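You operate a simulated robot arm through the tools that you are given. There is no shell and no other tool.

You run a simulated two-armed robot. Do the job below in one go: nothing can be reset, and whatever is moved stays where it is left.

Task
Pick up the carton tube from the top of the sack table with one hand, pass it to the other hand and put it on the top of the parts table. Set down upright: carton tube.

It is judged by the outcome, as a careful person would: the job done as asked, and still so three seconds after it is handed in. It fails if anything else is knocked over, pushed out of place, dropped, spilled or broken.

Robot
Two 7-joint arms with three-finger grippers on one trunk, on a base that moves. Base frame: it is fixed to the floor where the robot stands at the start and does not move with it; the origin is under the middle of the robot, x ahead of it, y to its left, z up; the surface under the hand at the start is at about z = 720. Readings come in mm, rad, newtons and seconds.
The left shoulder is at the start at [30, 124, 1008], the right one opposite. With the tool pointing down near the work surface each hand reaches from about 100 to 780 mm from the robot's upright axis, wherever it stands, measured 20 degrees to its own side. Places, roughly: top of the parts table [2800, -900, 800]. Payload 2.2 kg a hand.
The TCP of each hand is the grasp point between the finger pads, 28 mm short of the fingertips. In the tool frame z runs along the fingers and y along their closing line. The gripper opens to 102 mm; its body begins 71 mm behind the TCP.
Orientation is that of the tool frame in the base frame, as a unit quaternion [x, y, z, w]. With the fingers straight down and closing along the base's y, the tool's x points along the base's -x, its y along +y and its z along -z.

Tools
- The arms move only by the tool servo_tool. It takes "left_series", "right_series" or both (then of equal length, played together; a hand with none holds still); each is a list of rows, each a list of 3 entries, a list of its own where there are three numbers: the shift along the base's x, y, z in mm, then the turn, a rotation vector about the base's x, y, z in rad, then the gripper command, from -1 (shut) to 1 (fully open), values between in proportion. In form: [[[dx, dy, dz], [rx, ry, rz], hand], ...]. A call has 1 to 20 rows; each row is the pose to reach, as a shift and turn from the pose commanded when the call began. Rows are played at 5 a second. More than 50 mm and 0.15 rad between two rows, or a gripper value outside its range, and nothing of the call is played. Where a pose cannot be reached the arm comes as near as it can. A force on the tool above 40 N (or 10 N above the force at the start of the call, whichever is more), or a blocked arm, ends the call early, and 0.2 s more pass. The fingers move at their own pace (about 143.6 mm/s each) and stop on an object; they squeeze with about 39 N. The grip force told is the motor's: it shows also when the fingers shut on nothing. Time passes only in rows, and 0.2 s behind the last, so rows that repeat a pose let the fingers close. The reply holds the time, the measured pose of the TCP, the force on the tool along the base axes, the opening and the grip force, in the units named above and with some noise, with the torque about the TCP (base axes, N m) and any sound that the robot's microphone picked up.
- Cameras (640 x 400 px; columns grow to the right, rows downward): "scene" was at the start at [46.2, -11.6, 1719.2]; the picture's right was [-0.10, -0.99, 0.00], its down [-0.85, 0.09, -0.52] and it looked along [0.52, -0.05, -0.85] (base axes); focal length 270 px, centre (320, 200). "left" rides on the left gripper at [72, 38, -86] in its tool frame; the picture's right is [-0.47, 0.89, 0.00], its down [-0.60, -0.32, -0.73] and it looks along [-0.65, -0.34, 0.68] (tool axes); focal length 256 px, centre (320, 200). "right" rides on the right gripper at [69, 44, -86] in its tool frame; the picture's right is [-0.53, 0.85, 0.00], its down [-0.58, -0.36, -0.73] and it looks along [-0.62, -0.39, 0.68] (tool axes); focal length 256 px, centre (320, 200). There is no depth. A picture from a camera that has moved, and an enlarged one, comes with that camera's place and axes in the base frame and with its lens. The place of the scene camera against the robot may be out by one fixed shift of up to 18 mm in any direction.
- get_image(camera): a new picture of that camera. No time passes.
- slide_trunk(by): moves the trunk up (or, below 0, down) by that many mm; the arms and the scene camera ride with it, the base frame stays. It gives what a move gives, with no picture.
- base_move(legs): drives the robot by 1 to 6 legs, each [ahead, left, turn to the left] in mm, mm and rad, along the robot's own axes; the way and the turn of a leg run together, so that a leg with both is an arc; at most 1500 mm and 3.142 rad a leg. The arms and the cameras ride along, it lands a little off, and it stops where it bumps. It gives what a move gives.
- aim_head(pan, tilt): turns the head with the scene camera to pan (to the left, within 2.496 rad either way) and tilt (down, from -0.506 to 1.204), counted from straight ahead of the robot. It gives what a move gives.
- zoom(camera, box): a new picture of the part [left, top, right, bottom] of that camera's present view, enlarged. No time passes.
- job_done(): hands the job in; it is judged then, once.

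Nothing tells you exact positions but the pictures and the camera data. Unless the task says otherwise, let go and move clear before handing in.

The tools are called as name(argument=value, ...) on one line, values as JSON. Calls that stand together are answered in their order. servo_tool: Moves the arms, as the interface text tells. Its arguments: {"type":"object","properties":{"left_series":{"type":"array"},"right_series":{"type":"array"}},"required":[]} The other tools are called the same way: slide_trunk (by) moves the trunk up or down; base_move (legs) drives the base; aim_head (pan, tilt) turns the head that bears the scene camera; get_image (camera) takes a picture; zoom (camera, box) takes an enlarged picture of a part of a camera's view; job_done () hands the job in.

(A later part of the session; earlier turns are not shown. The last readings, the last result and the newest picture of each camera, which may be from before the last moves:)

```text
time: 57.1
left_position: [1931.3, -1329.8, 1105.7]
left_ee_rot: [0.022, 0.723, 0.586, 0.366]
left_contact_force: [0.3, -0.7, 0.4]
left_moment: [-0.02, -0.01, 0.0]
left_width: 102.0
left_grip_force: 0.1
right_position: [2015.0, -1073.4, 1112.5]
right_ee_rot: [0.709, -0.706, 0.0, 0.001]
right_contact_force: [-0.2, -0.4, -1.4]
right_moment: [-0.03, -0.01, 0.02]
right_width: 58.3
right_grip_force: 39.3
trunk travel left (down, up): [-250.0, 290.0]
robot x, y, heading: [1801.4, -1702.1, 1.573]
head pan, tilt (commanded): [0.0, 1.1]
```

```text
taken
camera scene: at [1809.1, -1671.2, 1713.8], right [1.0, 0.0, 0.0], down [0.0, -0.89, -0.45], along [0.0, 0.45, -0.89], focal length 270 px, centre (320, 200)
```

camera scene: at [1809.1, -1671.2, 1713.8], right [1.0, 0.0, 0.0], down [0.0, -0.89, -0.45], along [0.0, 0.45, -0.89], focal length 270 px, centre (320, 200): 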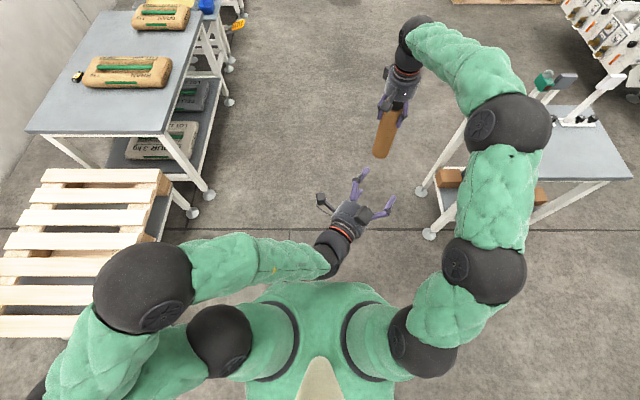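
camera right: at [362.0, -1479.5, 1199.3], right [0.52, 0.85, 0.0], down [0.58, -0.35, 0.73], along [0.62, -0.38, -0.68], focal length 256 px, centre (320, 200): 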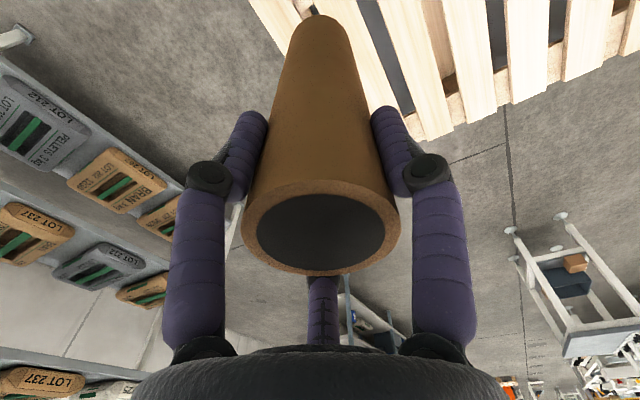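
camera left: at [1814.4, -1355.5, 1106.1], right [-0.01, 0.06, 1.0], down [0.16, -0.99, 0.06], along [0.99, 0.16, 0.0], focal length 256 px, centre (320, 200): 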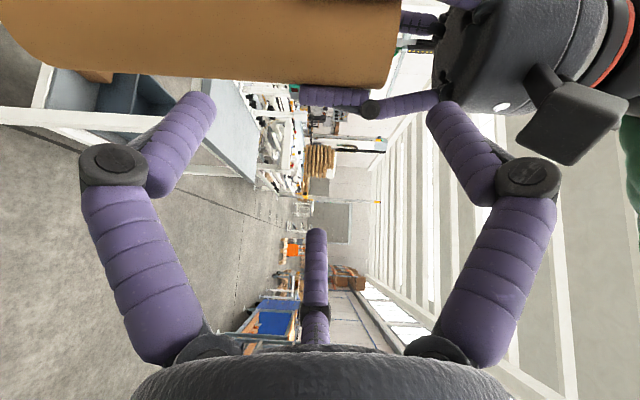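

The tube is well clear now. I'll shift the left hand out to its own side and see where it settles.

servo_tool(left_series=[[[-30, 0, 10], [0, 0, 0], 1], [[-60, 0, 20], [0, 0, 0], 1], [[-90, 0, 30], [0, 0, 0], 1], [[-120, 0, 40], [0, 0, 0], 1], [[-150, 0, 50], [0, 0, 0], 1], [[-150, 0, 50], [0, 0, 0], 1]])

get_image(camera="scene")

```text
time: 58.5
left_position: [1842.7, -1361.1, 1181.9]
left_ee_rot: [0.017, 0.716, 0.593, 0.368]
left_contact_force: [-0.2, -0.6, 1.3]
left_moment: [0.02, 0.0, 0.03]
left_width: 102.2
left_grip_force: 0.0
left hand out of reach, approached as far as the arm can: row 1, 2, 3, 4, 5, 6
right_position: [2015.3, -1073.3, 1113.3]
right_ee_rot: [0.708, -0.706, 0.001, 0.0]
right_contact_force: [-0.5, -0.1, -0.5]
right_moment: [0.02, 0.01, 0.01]
right_width: 58.2
right_grip_force: 39.2
trunk travel left (down, up): [-250.0, 290.0]
robot x, y, heading: [1799.0, -1702.6, 1.577]
head pan, tilt (commanded): [0.0, 1.1]
```

```text
taken
camera scene: at [1808.5, -1671.7, 1713.9], right [1.0, 0.0, 0.0], down [0.0, -0.89, -0.45], along [0.0, 0.45, -0.89], focal length 270 px, centre (320, 200)
```

scene: 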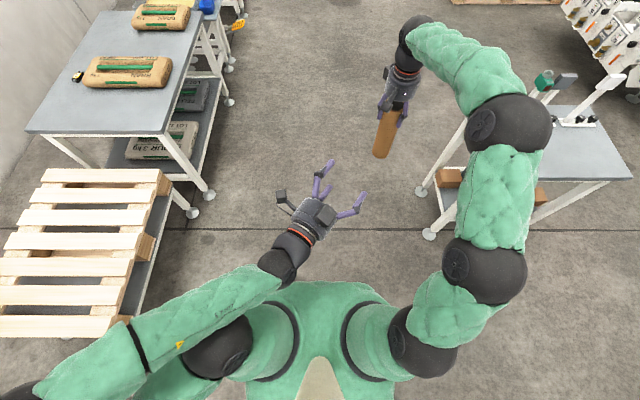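

The arm has swung its elbow behind it, so that orientation doesn't suit it there. I'll turn the left hand partly back toward the pose that worked.

servo_tool(left_series=[[[0, 0, 0], [-0.107, -0.019, 0.0835], 1], [[0, 0, 0], [-0.215, -0.038, 0.167], 1], [[0, 0, 0], [-0.322, -0.057, 0.2505], 1], [[0, 0, 0], [-0.43, -0.076, 0.334], 1], [[0, 0, 0], [-0.537, -0.095, 0.4175], 1], [[0, 0, 0], [-0.645, -0.114, 0.501], 1], [[0, 0, 0], [-0.752, -0.133, 0.5845], 1], [[0, 0, 0], [-0.86, -0.1515, 0.668], 1], [[0, 0, 0], [-0.86, -0.1515, 0.668], 1]])

get_image(camera="scene")

```text
time: 60.5
left_position: [1844.1, -1364.8, 1170.2]
left_ee_rot: [-0.403, 0.836, 0.321, 0.189]
left_contact_force: [0.6, -0.2, -0.2]
left_moment: [-0.04, 0.01, -0.01]
left_width: 101.9
left_grip_force: 0.0
right_position: [2013.6, -1073.6, 1113.4]
right_ee_rot: [0.708, -0.706, 0.0, 0.0]
right_contact_force: [-0.2, -1.1, -0.8]
right_moment: [-0.03, 0.0, -0.02]
right_width: 58.3
right_grip_force: 39.2
trunk travel left (down, up): [-250.0, 290.0]
robot x, y, heading: [1798.0, -1701.6, 1.576]
head pan, tilt (commanded): [0.0, 1.1]
```

```text
taken
camera scene: at [1808.4, -1671.6, 1713.8], right [1.0, 0.0, 0.0], down [0.0, -0.89, -0.45], along [0.0, 0.45, -0.89], focal length 270 px, centre (320, 200)
```

scene: 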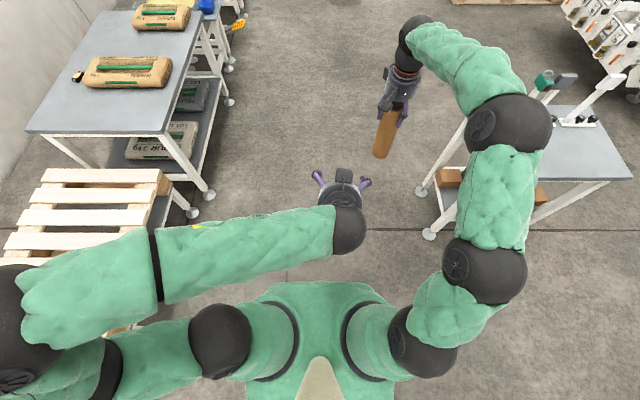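

The left arm is in reach again. I'll return it to fingers-down on its own side, then use a more natural approach with the hand pointing to the right, in line with its forearm.

servo_tool(left_series=[[[-24, 20, -5], [-0.107, -0.019, 0.0835], 1], [[-48, 41, -15], [-0.215, -0.038, 0.167], 1], [[-72, 62, -25], [-0.322, -0.057, 0.2505], 1], [[-96, 82, -38], [-0.43, -0.076, 0.334], 1], [[-120, 103, -50], [-0.537, -0.095, 0.4175], 1], [[-145, 124, -62], [-0.645, -0.114, 0.501], 1], [[-170, 145, -76], [-0.752, -0.133, 0.5845], 1], [[-194, 165, -90], [-0.86, -0.1515, 0.668], 1], [[-194, 165, -90], [-0.86, -0.1515, 0.668], 1]])

get_image(camera="scene")

```text
time: 62.5
left_position: [1649.9, -1199.4, 1080.0]
left_ee_rot: [0.709, -0.703, 0.036, 0.046]
left_contact_force: [0.3, 0.1, -0.2]
left_moment: [0.04, 0.03, -0.01]
left_width: 102.0
left_grip_force: 0.2
right_position: [2014.5, -1074.3, 1114.7]
right_ee_rot: [0.708, -0.706, 0.0, 0.0]
right_contact_force: [0.4, 0.2, -0.7]
right_moment: [0.06, -0.01, -0.01]
right_width: 58.3
right_grip_force: 39.0
trunk travel left (down, up): [-250.0, 290.0]
robot x, y, heading: [1801.8, -1701.2, 1.577]
head pan, tilt (commanded): [0.0, 1.1]
```

```text
taken
camera scene: at [1809.2, -1672.7, 1713.9], right [1.0, 0.0, 0.0], down [0.0, -0.89, -0.45], along [0.0, 0.45, -0.89], focal length 270 px, centre (320, 200)
```

scene: 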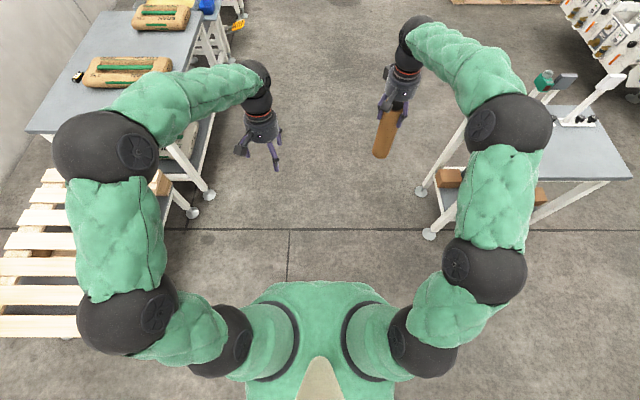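

The left hand is back near fingers-down at (1650, −1200). Now I'll turn it to point right with the wrist camera on the robot's side, in two halves so I can check reach.

servo_tool(left_series=[[[0, 0, -5], [-0.008, -0.1117, 0.05], 1], [[0, 0, -10], [-0.016, -0.2234, 0.1001], 1], [[0, 0, -15], [-0.024, -0.3351, 0.1501], 1], [[0, 0, -20], [-0.032, -0.4468, 0.2001], 1], [[0, 0, -25], [-0.0401, -0.5585, 0.2501], 1], [[0, 0, -30], [-0.0481, -0.6702, 0.3002], 1], [[0, 0, -35], [-0.0561, -0.782, 0.3502], 1]])

get_image(camera="scene")

```text
time: 64.1
left_position: [1649.4, -1197.9, 1043.7]
left_ee_rot: [0.748, -0.536, 0.33, -0.211]
left_contact_force: [0.2, -0.7, 0.1]
left_moment: [0.02, 0.03, 0.03]
left_width: 101.7
left_grip_force: 0.1
right_position: [2013.9, -1072.4, 1113.3]
right_ee_rot: [0.708, -0.706, 0.0, 0.0]
right_contact_force: [0.8, -0.9, -0.4]
right_moment: [0.0, -0.02, -0.02]
right_width: 58.2
right_grip_force: 38.9
trunk travel left (down, up): [-250.0, 290.0]
robot x, y, heading: [1804.0, -1702.1, 1.575]
head pan, tilt (commanded): [0.0, 1.1]
```

```text
taken
camera scene: at [1808.1, -1671.0, 1713.8], right [1.0, 0.0, 0.0], down [0.0, -0.89, -0.45], along [0.0, 0.45, -0.89], focal length 270 px, centre (320, 200)
```

scene: 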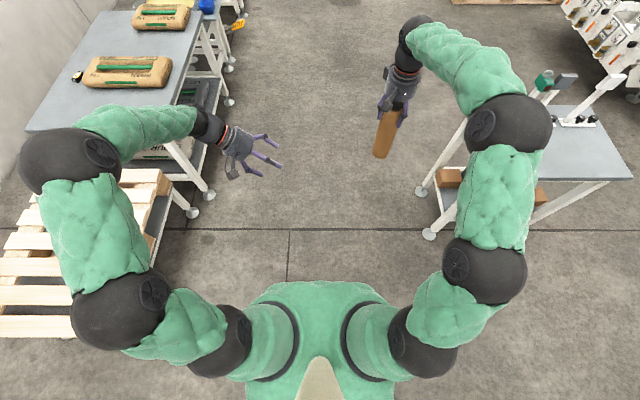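

That works and the arm stays well in reach. I'll continue the second half.

servo_tool(left_series=[[[0, 0, -5], [-0.008, -0.1117, 0.05], 1], [[0, 0, -10], [-0.016, -0.2234, 0.1001], 1], [[0, 0, -15], [-0.024, -0.3351, 0.1501], 1], [[0, 0, -20], [-0.032, -0.4468, 0.2001], 1], [[0, 0, -25], [-0.0401, -0.5585, 0.2501], 1], [[0, 0, -30], [-0.0481, -0.6702, 0.3002], 1], [[0, 0, -35], [-0.0561, -0.782, 0.3502], 1], [[0, 0, -35], [-0.0561, -0.782, 0.3502], 1]])

get_image(camera="scene")

get_image(camera="left")

```text
time: 65.9
left_position: [1648.1, -1200.5, 1009.5]
left_ee_rot: [0.652, -0.269, 0.561, -0.432]
left_contact_force: [0.4, -0.2, -0.4]
left_moment: [-0.02, 0.01, -0.02]
left_width: 101.8
left_grip_force: 0.0
right_position: [2014.4, -1073.7, 1113.6]
right_ee_rot: [0.708, -0.706, 0.0, 0.0]
right_contact_force: [0.0, 0.8, -0.9]
right_moment: [-0.01, -0.01, -0.01]
right_width: 58.3
right_grip_force: 38.6
trunk travel left (down, up): [-250.0, 290.0]
robot x, y, heading: [1803.3, -1699.5, 1.58]
head pan, tilt (commanded): [0.0, 1.1]
```

```text
taken
camera scene: at [1808.9, -1671.4, 1713.9], right [1.0, 0.0, 0.0], down [0.0, -0.89, -0.45], along [0.0, 0.45, -0.89], focal length 270 px, centre (320, 200)
```

scene: 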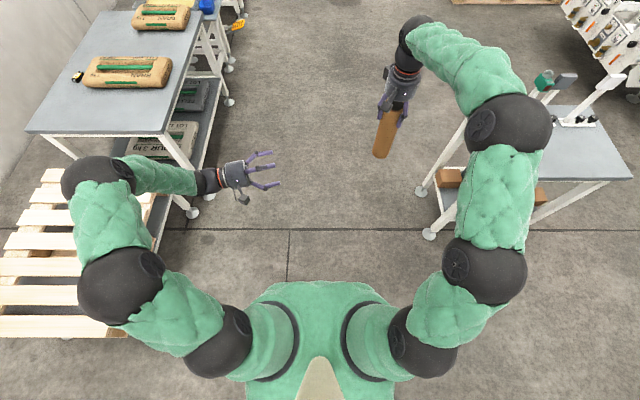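

```text
taken
camera left: at [1586.6, -1300.8, 1012.1], right [0.01, -0.04, -1.0], down [-0.88, 0.47, -0.03], along [0.47, 0.88, -0.03], focal length 256 px, centre (320, 200)
```

left: 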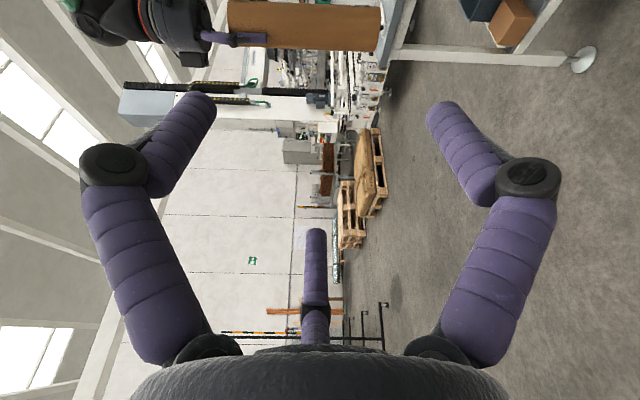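

The left hand is horizontal and pointing right at (1648, −1200, 1010). I'll bring the right hand with the tube in front of it at (1840, −1132), still about 190 mm from the left fingers.

servo_tool(right_series=[[[-25, -8, 1], [0, 0, 0], -1], [[-55, -18, 2], [0, 0, 0], -1], [[-85, -28, 3], [0, 0, 0], -1], [[-115, -38, 4], [0, 0, 0], -1], [[-145, -48, 5], [0, 0, 0], -1], [[-165, -55, 5.5], [0, 0, 0], -1], [[-174, -58, 5.5], [0, 0, 0], -1], [[-174, -58, 5.5], [0, 0, 0], -1]])

get_image(camera="scene")

get_image(camera="left")

get_image(camera="right")

```text
time: 67.7
left_position: [1650.0, -1200.4, 1009.5]
left_ee_rot: [0.653, -0.271, 0.562, -0.43]
left_contact_force: [0.5, 0.2, 0.1]
left_moment: [0.0, 0.02, 0.02]
left_width: 102.1
left_grip_force: 0.1
right_position: [1838.9, -1130.5, 1119.1]
right_ee_rot: [0.709, -0.706, 0.0, 0.0]
right_contact_force: [0.3, 0.6, -1.1]
right_moment: [-0.01, -0.01, 0.03]
right_width: 58.4
right_grip_force: 39.2
trunk travel left (down, up): [-250.0, 290.0]
robot x, y, heading: [1800.5, -1698.9, 1.578]
head pan, tilt (commanded): [0.0, 1.1]
```

```text
taken
camera scene: at [1808.7, -1671.2, 1713.8], right [1.0, 0.0, 0.0], down [0.0, -0.89, -0.45], along [0.0, 0.45, -0.89], focal length 270 px, centre (320, 200)
```

scene: 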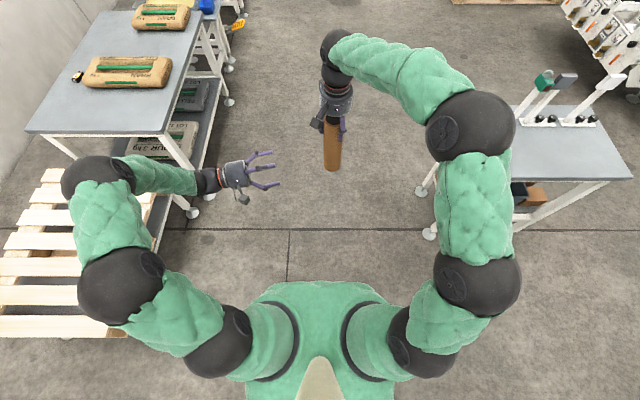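

```text
taken
camera left: at [1586.5, -1300.6, 1012.1], right [0.01, -0.04, -1.0], down [-0.88, 0.47, -0.03], along [0.47, 0.88, -0.03], focal length 256 px, centre (320, 200)
```

left: 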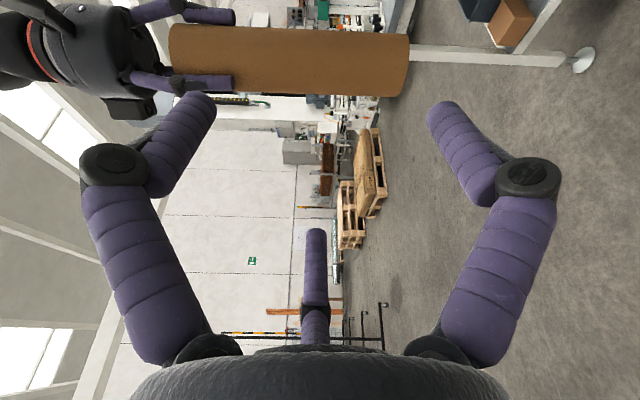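

```text
taken
camera right: at [1796.9, -1200.1, 1204.1], right [-0.85, 0.53, 0.0], down [0.36, 0.58, 0.73], along [0.39, 0.62, -0.68], focal length 256 px, centre (320, 200)
```

right: 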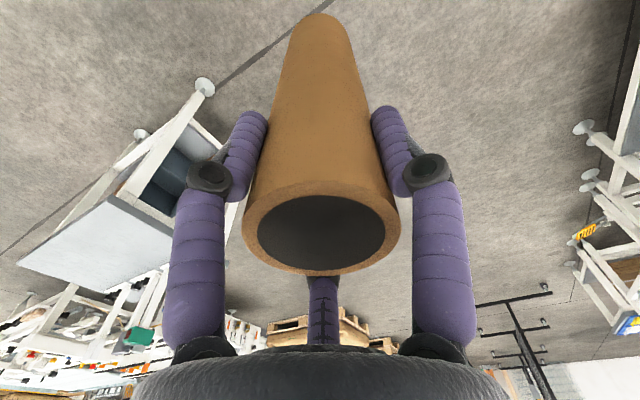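

The tube's measured bottom (about z = 925) and the right fingertips (about 1091) match what I expected, so the left hand at z of about 1009 will grip about 85 mm above the tube's bottom, well below the right fingers. I'll advance the left hand part-way and check the alignment.

servo_tool(left_series=[[[20, 7, 0], [0, 0, 0], 1], [[45, 14, 0], [0, 0, 0], 1], [[70, 22, 0], [0, 0, 0], 1], [[90, 28, 0], [0, 0, 0], 1], [[105, 32.5, 0], [0, 0, 0], 1], [[105, 32.5, 0], [0, 0, 0], 1]])

get_image(camera="left")

zoom(camera="scene", box=[220, 60, 420, 200])

get_image(camera="right")

```text
time: 69.1
left_position: [1754.3, -1166.6, 1009.9]
left_ee_rot: [0.653, -0.269, 0.561, -0.432]
left_contact_force: [0.2, -0.5, -0.6]
left_moment: [0.03, 0.03, -0.01]
left_width: 102.0
left_grip_force: 0.0
right_position: [1839.9, -1132.1, 1118.0]
right_ee_rot: [0.709, -0.705, -0.001, 0.0]
right_contact_force: [0.0, 0.1, -0.6]
right_moment: [0.0, 0.0, -0.03]
right_width: 58.5
right_grip_force: 38.9
trunk travel left (down, up): [-250.0, 290.0]
robot x, y, heading: [1801.2, -1702.7, 1.572]
head pan, tilt (commanded): [0.0, 1.1]
```

```text
taken
camera left: at [1691.4, -1267.9, 1012.1], right [0.01, -0.04, -1.0], down [-0.88, 0.47, -0.03], along [0.47, 0.88, -0.03], focal length 256 px, centre (320, 200)
```

left: 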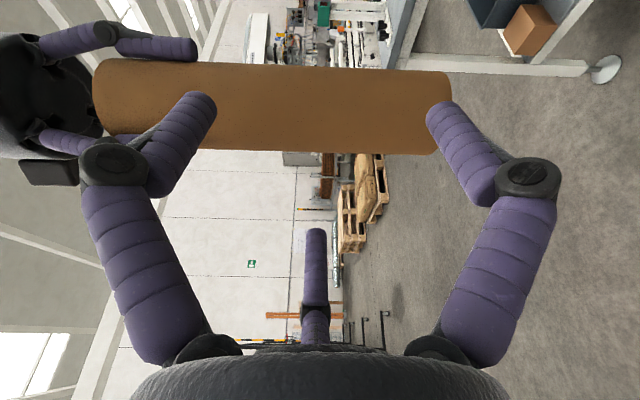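

```text
2.86 times, centred on (320, 130) of scene
camera zoom: at [1808.4, -1671.3, 1713.8], right [1.0, 0.0, 0.0], down [0.0, -0.89, -0.45], along [0.0, 0.45, -0.89], focal length 771 px, centre (320, 400)
```

zoom: 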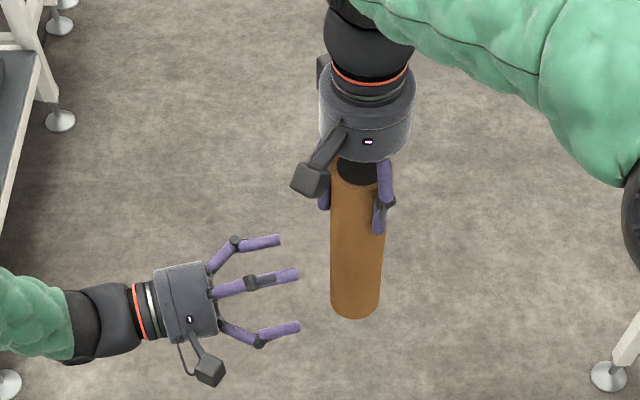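

```text
taken
camera right: at [1796.9, -1200.1, 1204.3], right [-0.85, 0.53, 0.0], down [0.36, 0.58, 0.73], along [0.39, 0.62, -0.68], focal length 256 px, centre (320, 200)
```

right: 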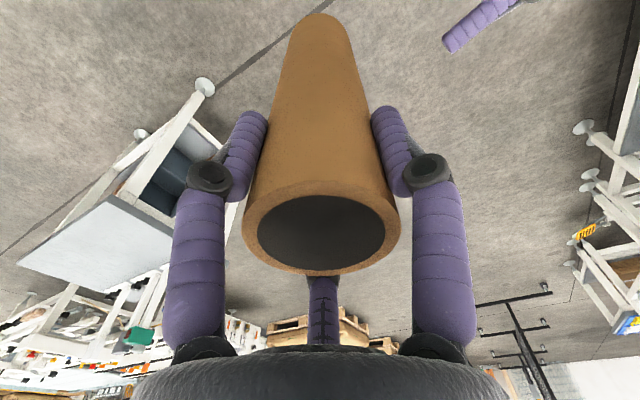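

The tube sits between the left finger planes, about 3 mm off the middle of the gap. I'll correct that and advance to just before the fingertips pass the tube.

servo_tool(left_series=[[[10, 0, 0], [0, 0, 0], 1], [[20, 2.5, 0], [0, 0, 0], 1], [[30, 5, 0], [0, 0, 0], 1], [[30, 5, 0], [0, 0, 0], 1]])

get_image(camera="left")

zoom(camera="scene", box=[270, 80, 390, 180])

zoom(camera="right", box=[240, 0, 560, 200])

```text
time: 70.1
left_position: [1784.9, -1161.2, 1009.8]
left_ee_rot: [0.653, -0.27, 0.561, -0.431]
left_contact_force: [0.1, 0.2, 0.6]
left_moment: [0.02, 0.01, -0.01]
left_width: 102.0
left_grip_force: 0.1
right_position: [1839.7, -1132.8, 1119.2]
right_ee_rot: [0.708, -0.706, 0.0, 0.0]
right_contact_force: [-0.8, 0.3, -1.0]
right_moment: [0.03, 0.0, -0.02]
right_width: 58.3
right_grip_force: 38.9
trunk travel left (down, up): [-250.0, 290.0]
robot x, y, heading: [1801.1, -1698.9, 1.574]
head pan, tilt (commanded): [0.0, 1.1]
```

```text
taken
camera left: at [1721.1, -1262.6, 1012.3], right [0.01, -0.04, -1.0], down [-0.88, 0.47, -0.03], along [0.47, 0.88, -0.03], focal length 256 px, centre (320, 200)
```

left: 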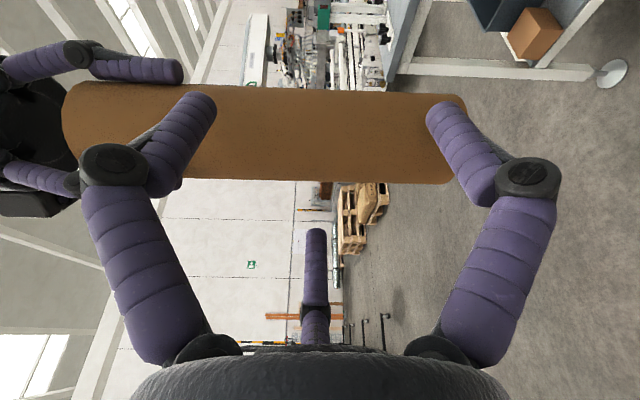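

```text
4.00 times, centred on (330, 130) of scene
camera zoom: at [1808.4, -1671.2, 1713.8], right [1.0, 0.0, 0.0], down [0.0, -0.89, -0.45], along [0.0, 0.45, -0.89], focal length 1079 px, centre (280, 480)
```

zoom: 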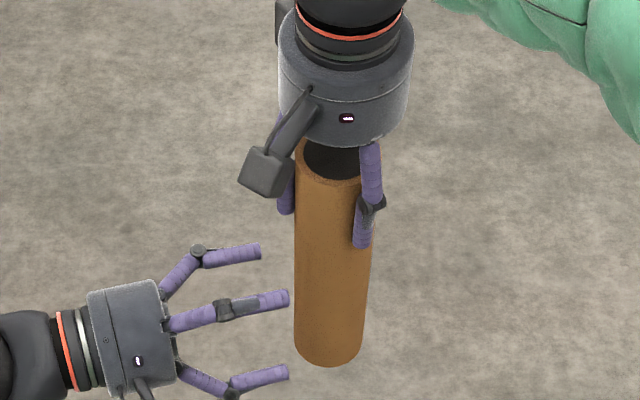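

```text
2.00 times, centred on (400, 100) of right
camera zoom: at [1796.9, -1200.0, 1204.3], right [-0.85, 0.53, 0.0], down [0.36, 0.58, 0.73], along [0.39, 0.62, -0.68], focal length 512 px, centre (160, 400)
```

zoom: 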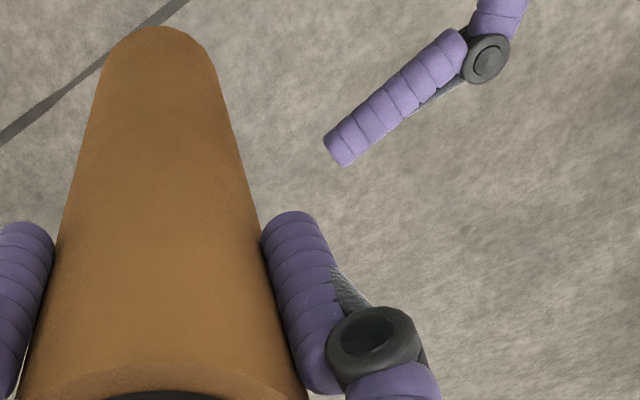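

The gap is centred to within a couple of millimetres by all three views. I'll slide the left fingers around the tube.

servo_tool(left_series=[[[12, 3.5, 0], [0, 0, 0], 1], [[24, 7, 0], [0, 0, 0], 1], [[36, 10.5, 0], [0, 0, 0], 1], [[48, 14, 0], [0, 0, 0], 1], [[60, 17.3, 0], [0, 0, 0], 1], [[60, 17.3, 0], [0, 0, 0], 1]])

get_image(camera="left")

zoom(camera="scene", box=[270, 80, 390, 180])

get_image(camera="right")

```text
time: 71.5
left_position: [1844.8, -1144.5, 1009.5]
left_ee_rot: [0.652, -0.27, 0.561, -0.432]
left_contact_force: [-0.2, -0.1, -0.8]
left_moment: [-0.05, 0.0, 0.01]
left_width: 101.7
left_grip_force: 0.1
right_position: [1839.9, -1130.9, 1118.9]
right_ee_rot: [0.708, -0.706, 0.0, 0.0]
right_contact_force: [0.3, -1.1, -0.9]
right_moment: [-0.01, -0.02, -0.02]
right_width: 58.2
right_grip_force: 39.1
trunk travel left (down, up): [-250.0, 290.0]
robot x, y, heading: [1804.0, -1698.1, 1.575]
head pan, tilt (commanded): [0.0, 1.1]
```

```text
taken
camera left: at [1781.4, -1244.9, 1012.3], right [0.01, -0.04, -1.0], down [-0.88, 0.47, -0.03], along [0.47, 0.88, -0.03], focal length 256 px, centre (320, 200)
```

left: 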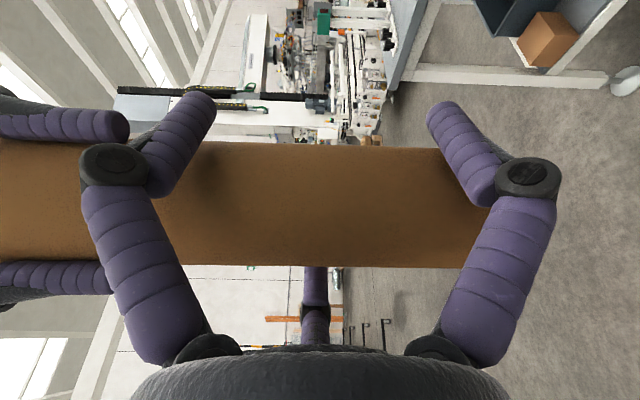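

```text
4.00 times, centred on (330, 130) of scene
camera zoom: at [1808.4, -1671.3, 1713.8], right [1.0, 0.0, 0.0], down [0.0, -0.89, -0.45], along [0.0, 0.45, -0.89], focal length 1079 px, centre (280, 480)
```

zoom: 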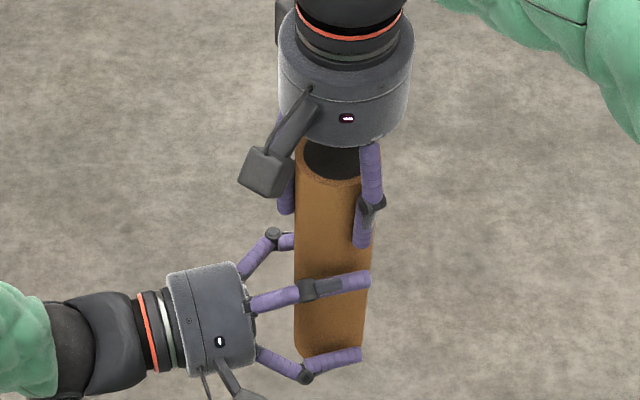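

```text
taken
camera right: at [1796.9, -1200.0, 1204.3], right [-0.85, 0.53, 0.0], down [0.36, 0.58, 0.73], along [0.39, 0.62, -0.68], focal length 256 px, centre (320, 200)
```

right: 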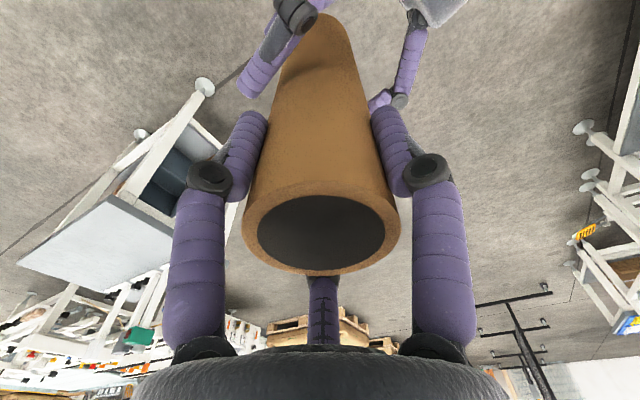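

The left fingers surround the tube with even clearance and no contact. I'm closing the left hand gently now while the right hand holds still.

servo_tool(left_series=[[[0, 0, 0], [0, 0, 0], 0.85], [[0, 0, 0], [0, 0, 0], 0.7], [[0, 0, 0], [0, 0, 0], 0.6], [[0, 0, 0], [0, 0, 0], 0.4], [[0, 0, 0], [0, 0, 0], 0.0], [[0, 0, 0], [0, 0, 0], -1], [[0, 0, 0], [0, 0, 0], -1], [[0, 0, 0], [0, 0, 0], -1]])

get_image(camera="left")

zoom(camera="scene", box=[270, 80, 390, 180])

get_image(camera="right")

```text
time: 73.3
left_position: [1843.6, -1142.8, 1009.1]
left_ee_rot: [0.653, -0.27, 0.561, -0.431]
left_contact_force: [-10.2, 13.4, -4.0]
left_moment: [-0.99, -0.59, 0.19]
left_width: 81.7
left_grip_force: 39.0
right_position: [1838.9, -1130.9, 1118.1]
right_ee_rot: [0.709, -0.706, 0.001, 0.0]
right_contact_force: [10.4, -12.5, 3.1]
right_moment: [-0.5, -0.59, -0.11]
right_width: 58.3
right_grip_force: 38.9
trunk travel left (down, up): [-250.0, 290.0]
robot x, y, heading: [1801.2, -1701.7, 1.571]
head pan, tilt (commanded): [0.0, 1.1]
```

```text
taken
camera left: at [1781.0, -1244.2, 1012.7], right [0.01, -0.04, -1.0], down [-0.88, 0.47, -0.03], along [0.47, 0.88, -0.03], focal length 256 px, centre (320, 200)
```

left: 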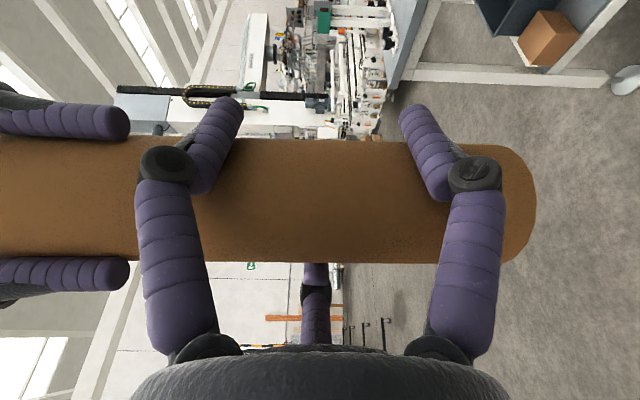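

```text
4.00 times, centred on (330, 130) of scene
camera zoom: at [1808.7, -1671.2, 1713.8], right [1.0, 0.0, 0.0], down [0.0, -0.89, -0.45], along [0.0, 0.45, -0.89], focal length 1079 px, centre (280, 480)
```

zoom: 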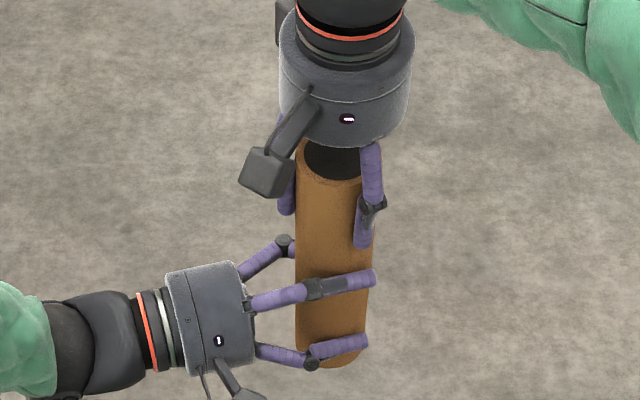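

```text
taken
camera right: at [1797.4, -1200.2, 1204.1], right [-0.85, 0.53, 0.0], down [0.36, 0.58, 0.73], along [0.39, 0.62, -0.68], focal length 256 px, centre (320, 200)
```

right: 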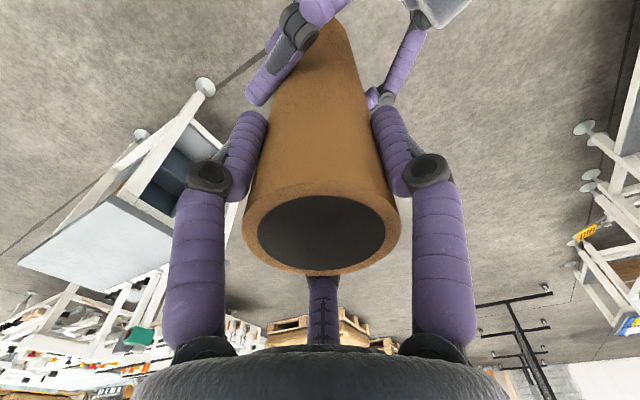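

Both hands now hold the tube, and the left grip closed at 81.7 mm as expected. They press on each other sideways with about 17 N, so I'll ease the left hand a millimetre or so before letting go with the right.

servo_tool(left_series=[[[-0.5, 0.8, 0], [0, 0, 0], -1], [[-1, 1.5, 0], [0, 0, 0], -1], [[-1, 1.5, 0], [0, 0, 0], -1]])

```text
time: 74.1
left_position: [1843.1, -1142.0, 1009.3]
left_ee_rot: [0.653, -0.271, 0.562, -0.431]
left_contact_force: [-10.7, 7.9, -1.1]
left_moment: [-0.59, -0.52, 0.34]
left_width: 81.8
left_grip_force: 39.0
right_position: [1840.0, -1130.0, 1118.1]
right_ee_rot: [0.708, -0.706, 0.001, 0.001]
right_contact_force: [9.9, -7.5, -1.1]
right_moment: [-0.31, -0.55, -0.29]
right_width: 58.3
right_grip_force: 38.9
trunk travel left (down, up): [-250.0, 290.0]
robot x, y, heading: [1803.0, -1697.6, 1.578]
head pan, tilt (commanded): [0.0, 1.1]
```

servo_tool(left_series=[[[-1, 0.8, 0], [0, 0, 0], -1], [[-2, 1.5, 0], [0, 0, 0], -1], [[-2.5, 2, 0], [0, 0, 0], -1], [[-2.5, 2, 0], [0, 0, 0], -1]])

```text
time: 75.1
left_position: [1841.6, -1141.5, 1008.9]
left_ee_rot: [0.652, -0.271, 0.563, -0.43]
left_contact_force: [7.8, -3.7, 9.8]
left_moment: [0.14, 0.45, 0.03]
left_width: 81.9
left_grip_force: 39.1
right_position: [1838.8, -1131.0, 1117.1]
right_ee_rot: [0.708, -0.706, 0.0, 0.001]
right_contact_force: [-8.4, 3.5, -11.0]
right_moment: [0.32, 0.46, -0.08]
right_width: 58.4
right_grip_force: 39.5
trunk travel left (down, up): [-250.0, 290.0]
robot x, y, heading: [1804.8, -1699.6, 1.573]
head pan, tilt (commanded): [0.0, 1.1]
```

servo_tool(left_series=[[[0.5, -0.3, 0.4], [0, 0, 0], -1], [[0.9, -0.5, 0.8], [0, 0, 0], -1], [[0.9, -0.5, 0.8], [0, 0, 0], -1]])

```text
time: 75.9
left_position: [1841.8, -1142.0, 1010.2]
left_ee_rot: [0.653, -0.272, 0.562, -0.429]
left_contact_force: [13.3, -7.9, 7.8]
left_moment: [0.43, 0.66, -0.27]
left_width: 81.8
left_grip_force: 38.8
right_position: [1840.1, -1131.3, 1116.8]
right_ee_rot: [0.709, -0.706, -0.001, 0.001]
right_contact_force: [-12.5, 7.5, -10.1]
right_moment: [0.43, 0.76, 0.13]
right_width: 58.4
right_grip_force: 39.1
trunk travel left (down, up): [-250.0, 290.0]
robot x, y, heading: [1799.7, -1701.8, 1.573]
head pan, tilt (commanded): [0.0, 1.1]
```

servo_tool(left_series=[[[0, 0, 0], [0, 0, 0], -1], [[0, 0, 0], [0, 0, 0], -1], [[0, 0, 0], [0, 0, 0], -1], [[0, 0, 0], [0, 0, 0], -1]])

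```text
time: 76.9
left_position: [1842.8, -1141.4, 1009.9]
left_ee_rot: [0.652, -0.271, 0.562, -0.431]
left_contact_force: [16.3, -12.4, 6.0]
left_moment: [0.86, 1.09, -0.03]
left_width: 81.6
left_grip_force: 39.3
right_position: [1838.9, -1131.0, 1118.2]
right_ee_rot: [0.708, -0.706, 0.0, 0.001]
right_contact_force: [-17.6, 11.5, -8.2]
right_moment: [0.46, 0.77, -0.12]
right_width: 58.7
right_grip_force: 38.9
trunk travel left (down, up): [-250.0, 290.0]
robot x, y, heading: [1802.8, -1699.4, 1.576]
head pan, tilt (commanded): [0.0, 1.1]
```

The forces lag my shifts and I overshot slightly. I'll go back about half and let it settle for a second.

servo_tool(left_series=[[[0.6, -0.6, 0], [0, 0, 0], -1], [[1.2, -1.2, 0], [0, 0, 0], -1], [[1.2, -1.2, 0], [0, 0, 0], -1], [[1.2, -1.2, 0], [0, 0, 0], -1], [[1.2, -1.2, 0], [0, 0, 0], -1], [[1.2, -1.2, 0], [0, 0, 0], -1]])

```text
time: 78.3
left_position: [1843.9, -1142.3, 1010.6]
left_ee_rot: [0.654, -0.271, 0.561, -0.43]
left_contact_force: [10.1, -2.5, -1.2]
left_moment: [0.34, 0.7, 0.0]
left_width: 81.8
left_grip_force: 38.8
right_position: [1839.2, -1131.4, 1117.5]
right_ee_rot: [0.708, -0.706, 0.0, 0.0]
right_contact_force: [-9.9, 2.9, 1.1]
right_moment: [-0.06, 0.37, -0.12]
right_width: 58.3
right_grip_force: 38.6
trunk travel left (down, up): [-250.0, 290.0]
robot x, y, heading: [1802.6, -1701.2, 1.574]
head pan, tilt (commanded): [0.0, 1.1]
```

servo_tool(left_series=[[[0.7, 0, 0], [0, 0, 0], -1], [[0.7, 0, 0], [0, 0, 0], -1], [[0.7, 0, 0], [0, 0, 0], -1], [[0.7, 0, 0], [0, 0, 0], -1], [[0.7, 0, 0], [0, 0, 0], -1]])

get_image(camera="left")

get_image(camera="right")

```text
time: 79.5
left_position: [1842.5, -1142.1, 1009.4]
left_ee_rot: [0.653, -0.27, 0.561, -0.431]
left_contact_force: [-2.4, -0.6, -7.0]
left_moment: [0.04, -0.07, 0.15]
left_width: 81.6
left_grip_force: 38.7
right_position: [1839.8, -1130.9, 1118.8]
right_ee_rot: [0.708, -0.706, -0.001, 0.0]
right_contact_force: [2.9, 0.6, 6.7]
right_moment: [-0.11, -0.27, -0.09]
right_width: 58.3
right_grip_force: 38.8
trunk travel left (down, up): [-250.0, 290.0]
robot x, y, heading: [1802.6, -1702.5, 1.57]
head pan, tilt (commanded): [0.0, 1.1]
```

```text
taken
camera left: at [1780.4, -1243.2, 1013.1], right [0.01, -0.04, -1.0], down [-0.88, 0.47, -0.03], along [0.47, 0.88, -0.03], focal length 256 px, centre (320, 200)
```

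left: 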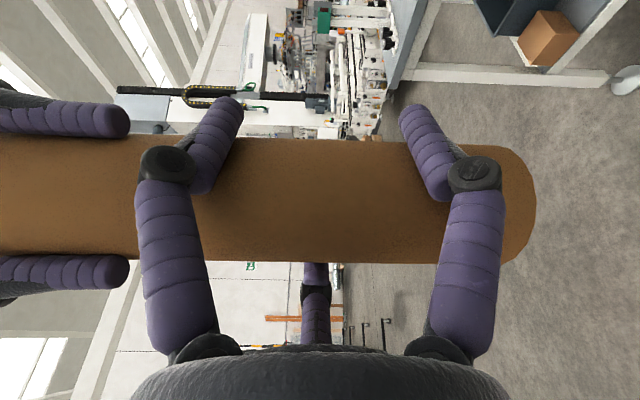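

```text
taken
camera right: at [1797.6, -1199.7, 1204.6], right [-0.85, 0.53, 0.0], down [0.36, 0.58, 0.73], along [0.39, 0.62, -0.68], focal length 256 px, centre (320, 200)
```

right: 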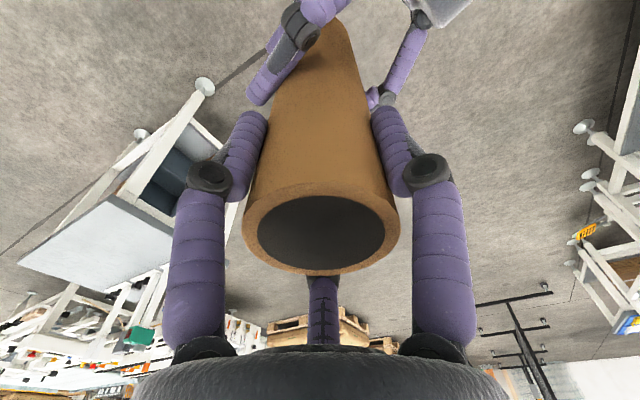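

The load between the hands is nearly gone. I'm opening the right hand while the left holds.

servo_tool(right_series=[[[0, 0, 0], [0, 0, 0], 0.3], [[0, 0, 0], [0, 0, 0], 0.6], [[0, 0, 0], [0, 0, 0], 1], [[0, 0, 0], [0, 0, 0], 1], [[0, 0, 0], [0, 0, 0], 1]])

get_image(camera="right")

get_image(camera="left")

```text
time: 80.7
left_position: [1844.7, -1143.5, 1010.8]
left_ee_rot: [0.653, -0.269, 0.561, -0.432]
left_contact_force: [-1.3, 0.7, -0.4]
left_moment: [-0.03, 0.01, -0.03]
left_width: 81.6
left_grip_force: 39.0
right_position: [1839.9, -1131.2, 1118.8]
right_ee_rot: [0.709, -0.706, 0.0, 0.0]
right_contact_force: [0.5, 0.1, 1.2]
right_moment: [-0.01, 0.03, 0.0]
right_width: 102.1
right_grip_force: 0.1
trunk travel left (down, up): [-250.0, 290.0]
robot x, y, heading: [1798.4, -1698.3, 1.576]
head pan, tilt (commanded): [0.0, 1.1]
```

```text
taken
camera right: at [1797.1, -1199.9, 1204.3], right [-0.85, 0.53, 0.0], down [0.36, 0.58, 0.73], along [0.39, 0.62, -0.68], focal length 256 px, centre (320, 200)
```

right: 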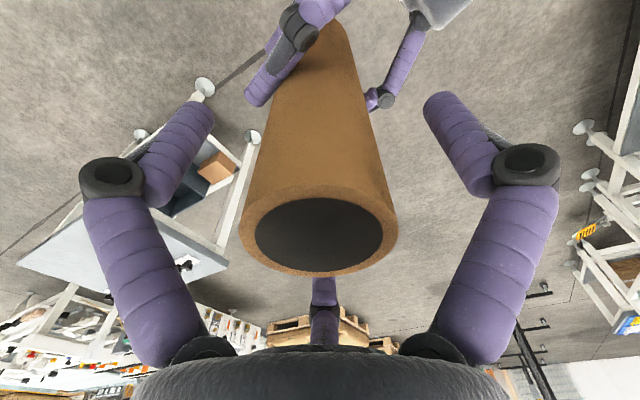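

```text
taken
camera left: at [1780.7, -1243.4, 1013.2], right [0.01, -0.04, -1.0], down [-0.88, 0.47, -0.03], along [0.47, 0.88, -0.03], focal length 256 px, centre (320, 200)
```

left: 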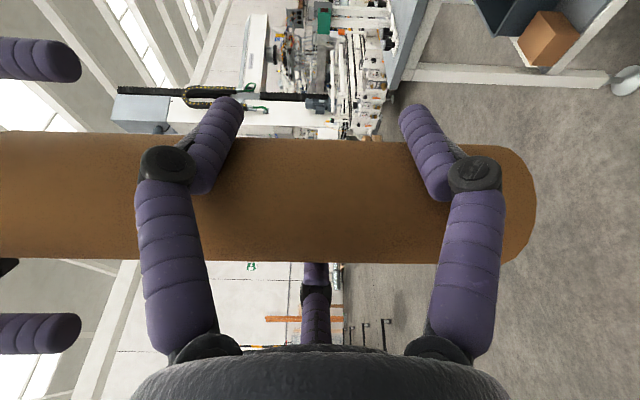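

The left hand alone holds the tube steadily. I'll lift the right hand straight up off the tube and then move it away to the right.

servo_tool(right_series=[[[0, 0, 15], [0, 0, 0], 1], [[0, 0, 35], [0, 0, 0], 1], [[0, 0, 60], [0, 0, 0], 1], [[0, 0, 85], [0, 0, 0], 1], [[0, 0, 110], [0, 0, 0], 1], [[0, 0, 125], [0, 0, 0], 1], [[30, -10, 130], [0, 0, 0], 1], [[70, -30, 130], [0, 0, 0], 1], [[110, -50, 130], [0, 0, 0], 1], [[150, -75, 125], [0, 0, 0], 1], [[190, -100, 110], [0, 0, 0], 1], [[225, -130, 90], [0, 0, 0], 1], [[255, -165, 65], [0, 0, 0], 1], [[280, -200, 40], [0, 0, 0], 1]])

get_image(camera="scene")

get_image(camera="left")

```text
refused: row 12 steps farther than a row can; nothing moved
```

```text
taken
camera scene: at [1808.7, -1671.2, 1713.8], right [1.0, 0.0, 0.0], down [0.0, -0.89, -0.45], along [0.0, 0.45, -0.89], focal length 270 px, centre (320, 200)
```

scene: 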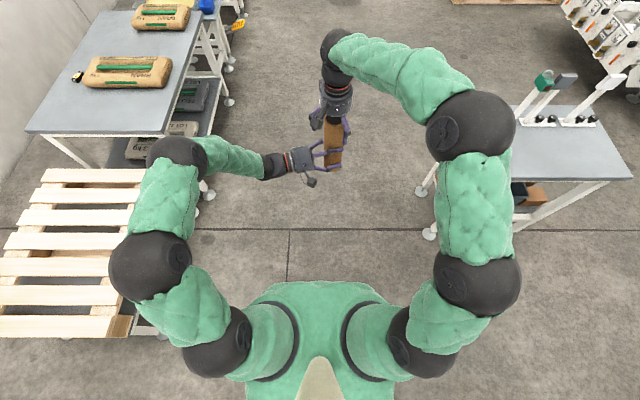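

```text
taken
camera left: at [1780.7, -1243.4, 1013.2], right [0.01, -0.04, -1.0], down [-0.88, 0.47, -0.03], along [0.47, 0.88, -0.03], focal length 256 px, centre (320, 200)
```

left: 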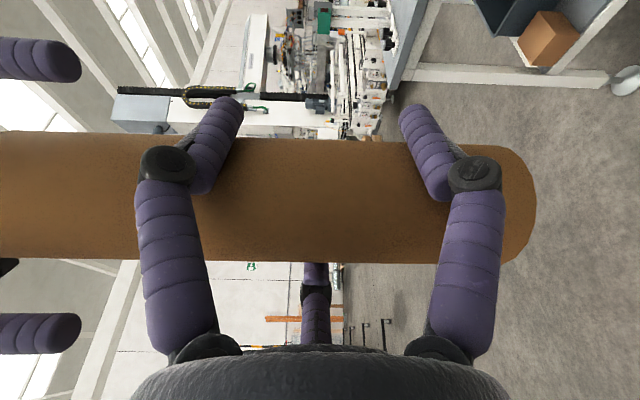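

One step was too long, so nothing moved. I'll lift the right hand straight up first with smaller steps.

servo_tool(right_series=[[[0, 0, 15], [0, 0, 0], 1], [[0, 0, 35], [0, 0, 0], 1], [[0, 0, 60], [0, 0, 0], 1], [[0, 0, 85], [0, 0, 0], 1], [[0, 0, 110], [0, 0, 0], 1], [[0, 0, 130], [0, 0, 0], 1], [[0, 0, 130], [0, 0, 0], 1]])

get_image(camera="right")

zoom(camera="scene", box=[250, 20, 410, 200])

```text
time: 82.3
left_position: [1843.7, -1141.5, 1010.1]
left_ee_rot: [0.653, -0.27, 0.562, -0.431]
left_contact_force: [0.5, 0.9, -1.1]
left_moment: [-0.01, -0.03, -0.05]
left_width: 81.9
left_grip_force: 39.0
right_position: [1838.9, -1130.9, 1247.1]
right_ee_rot: [0.708, -0.706, 0.0, 0.0]
right_contact_force: [-0.5, 0.5, -0.3]
right_moment: [0.01, -0.02, 0.0]
right_width: 102.1
right_grip_force: 0.1
trunk travel left (down, up): [-250.0, 290.0]
robot x, y, heading: [1803.3, -1700.9, 1.573]
head pan, tilt (commanded): [0.0, 1.1]
```

```text
taken
camera right: at [1797.4, -1199.7, 1334.5], right [-0.85, 0.53, 0.0], down [0.36, 0.58, 0.73], along [0.39, 0.62, -0.68], focal length 256 px, centre (320, 200)
```

right: 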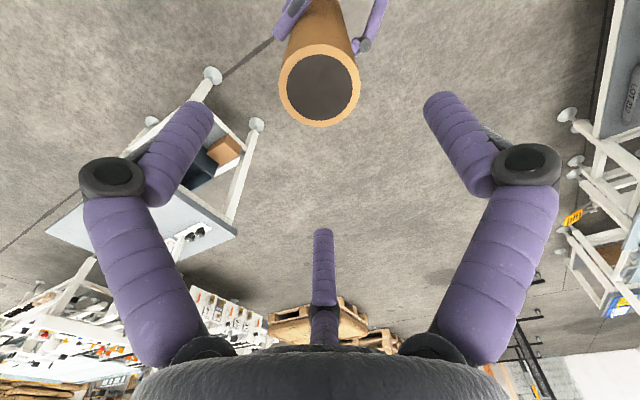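

```text
2.22 times, centred on (330, 110) of scene
camera zoom: at [1808.8, -1671.1, 1713.8], right [1.0, 0.0, 0.0], down [0.0, -0.89, -0.45], along [0.0, 0.45, -0.89], focal length 600 px, centre (298, 400)
```

zoom: 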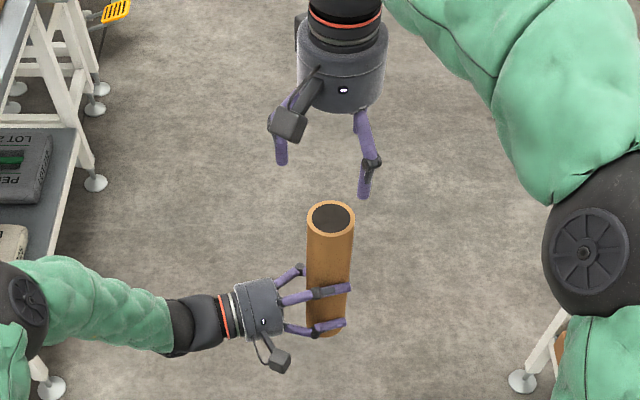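

The handover is done: the left hand holds the tube upright and the right hand is clear above it. I'll park the right hand to the right, out of the way.

servo_tool(right_series=[[[27, -15, 0], [0, 0, 0], 1], [[54, -35, 0], [0, 0, 0], 1], [[82, -58, -10], [0, 0, 0], 1], [[110, -82, -25], [0, 0, 0], 1], [[138, -106, -40], [0, 0, 0], 1], [[166, -130, -55], [0, 0, 0], 1], [[194, -154, -70], [0, 0, 0], 1], [[220, -178, -85], [0, 0, 0], 1], [[241, -199, -97], [0, 0, 0], 1], [[241, -199, -97], [0, 0, 0], 1]])

get_image(camera="scene")

aim_head(pan=-0.9, tilt=0.75)

get_image(camera="scene")

```text
time: 84.5
left_position: [1843.7, -1143.3, 1010.0]
left_ee_rot: [0.653, -0.27, 0.561, -0.431]
left_contact_force: [0.0, 0.7, -0.2]
left_moment: [-0.01, 0.01, -0.03]
left_width: 82.0
left_grip_force: 39.5
right_position: [2079.8, -1329.2, 1150.9]
right_ee_rot: [0.708, -0.706, 0.001, 0.001]
right_contact_force: [-0.1, 0.3, 0.1]
right_moment: [-0.05, 0.0, -0.04]
right_width: 101.8
right_grip_force: 0.1
trunk travel left (down, up): [-250.0, 290.0]
robot x, y, heading: [1804.8, -1699.8, 1.577]
head pan, tilt (commanded): [0.0, 1.1]
```

```text
taken
camera scene: at [1808.5, -1670.8, 1713.8], right [1.0, 0.0, 0.0], down [0.0, -0.89, -0.45], along [0.0, 0.45, -0.89], focal length 270 px, centre (320, 200)
```

scene: 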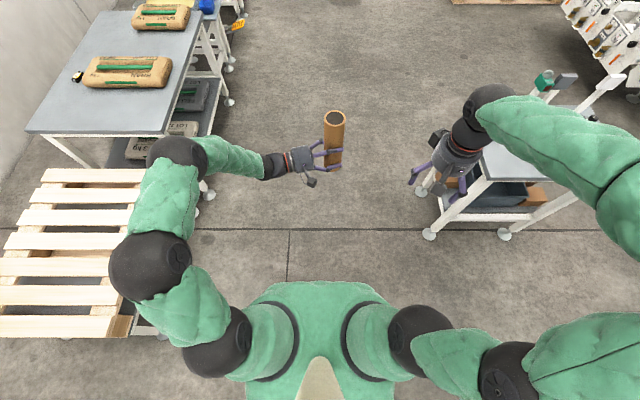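

```text
time: 85.7
left_position: [1844.0, -1142.3, 1010.2]
left_ee_rot: [0.653, -0.27, 0.561, -0.431]
left_contact_force: [-0.3, 0.4, -0.4]
left_moment: [-0.02, 0.03, -0.03]
left_width: 81.5
left_grip_force: 38.5
right_position: [2079.8, -1329.5, 1151.5]
right_ee_rot: [0.708, -0.706, 0.0, 0.0]
right_contact_force: [0.7, -1.2, 1.2]
right_moment: [-0.01, 0.03, 0.02]
right_width: 102.0
right_grip_force: 0.1
trunk travel left (down, up): [-250.0, 290.0]
robot x, y, heading: [1799.7, -1700.8, 1.572]
head pan, tilt (commanded): [-0.901, 0.75]
```

```text
taken
camera scene: at [1873.7, -1682.6, 1739.6], right [0.62, -0.78, 0.0], down [-0.53, -0.43, -0.73], along [0.57, 0.46, -0.68], focal length 270 px, centre (320, 200)
```

scene: 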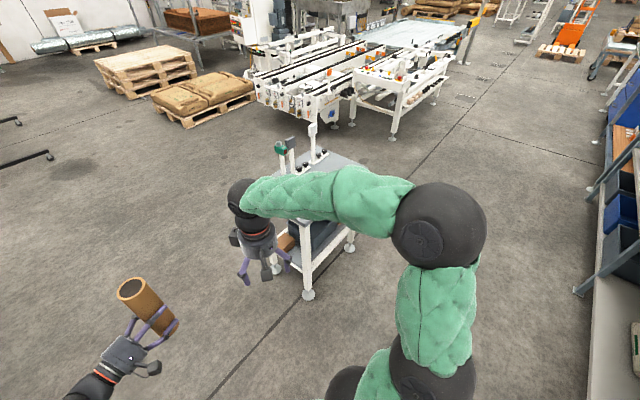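

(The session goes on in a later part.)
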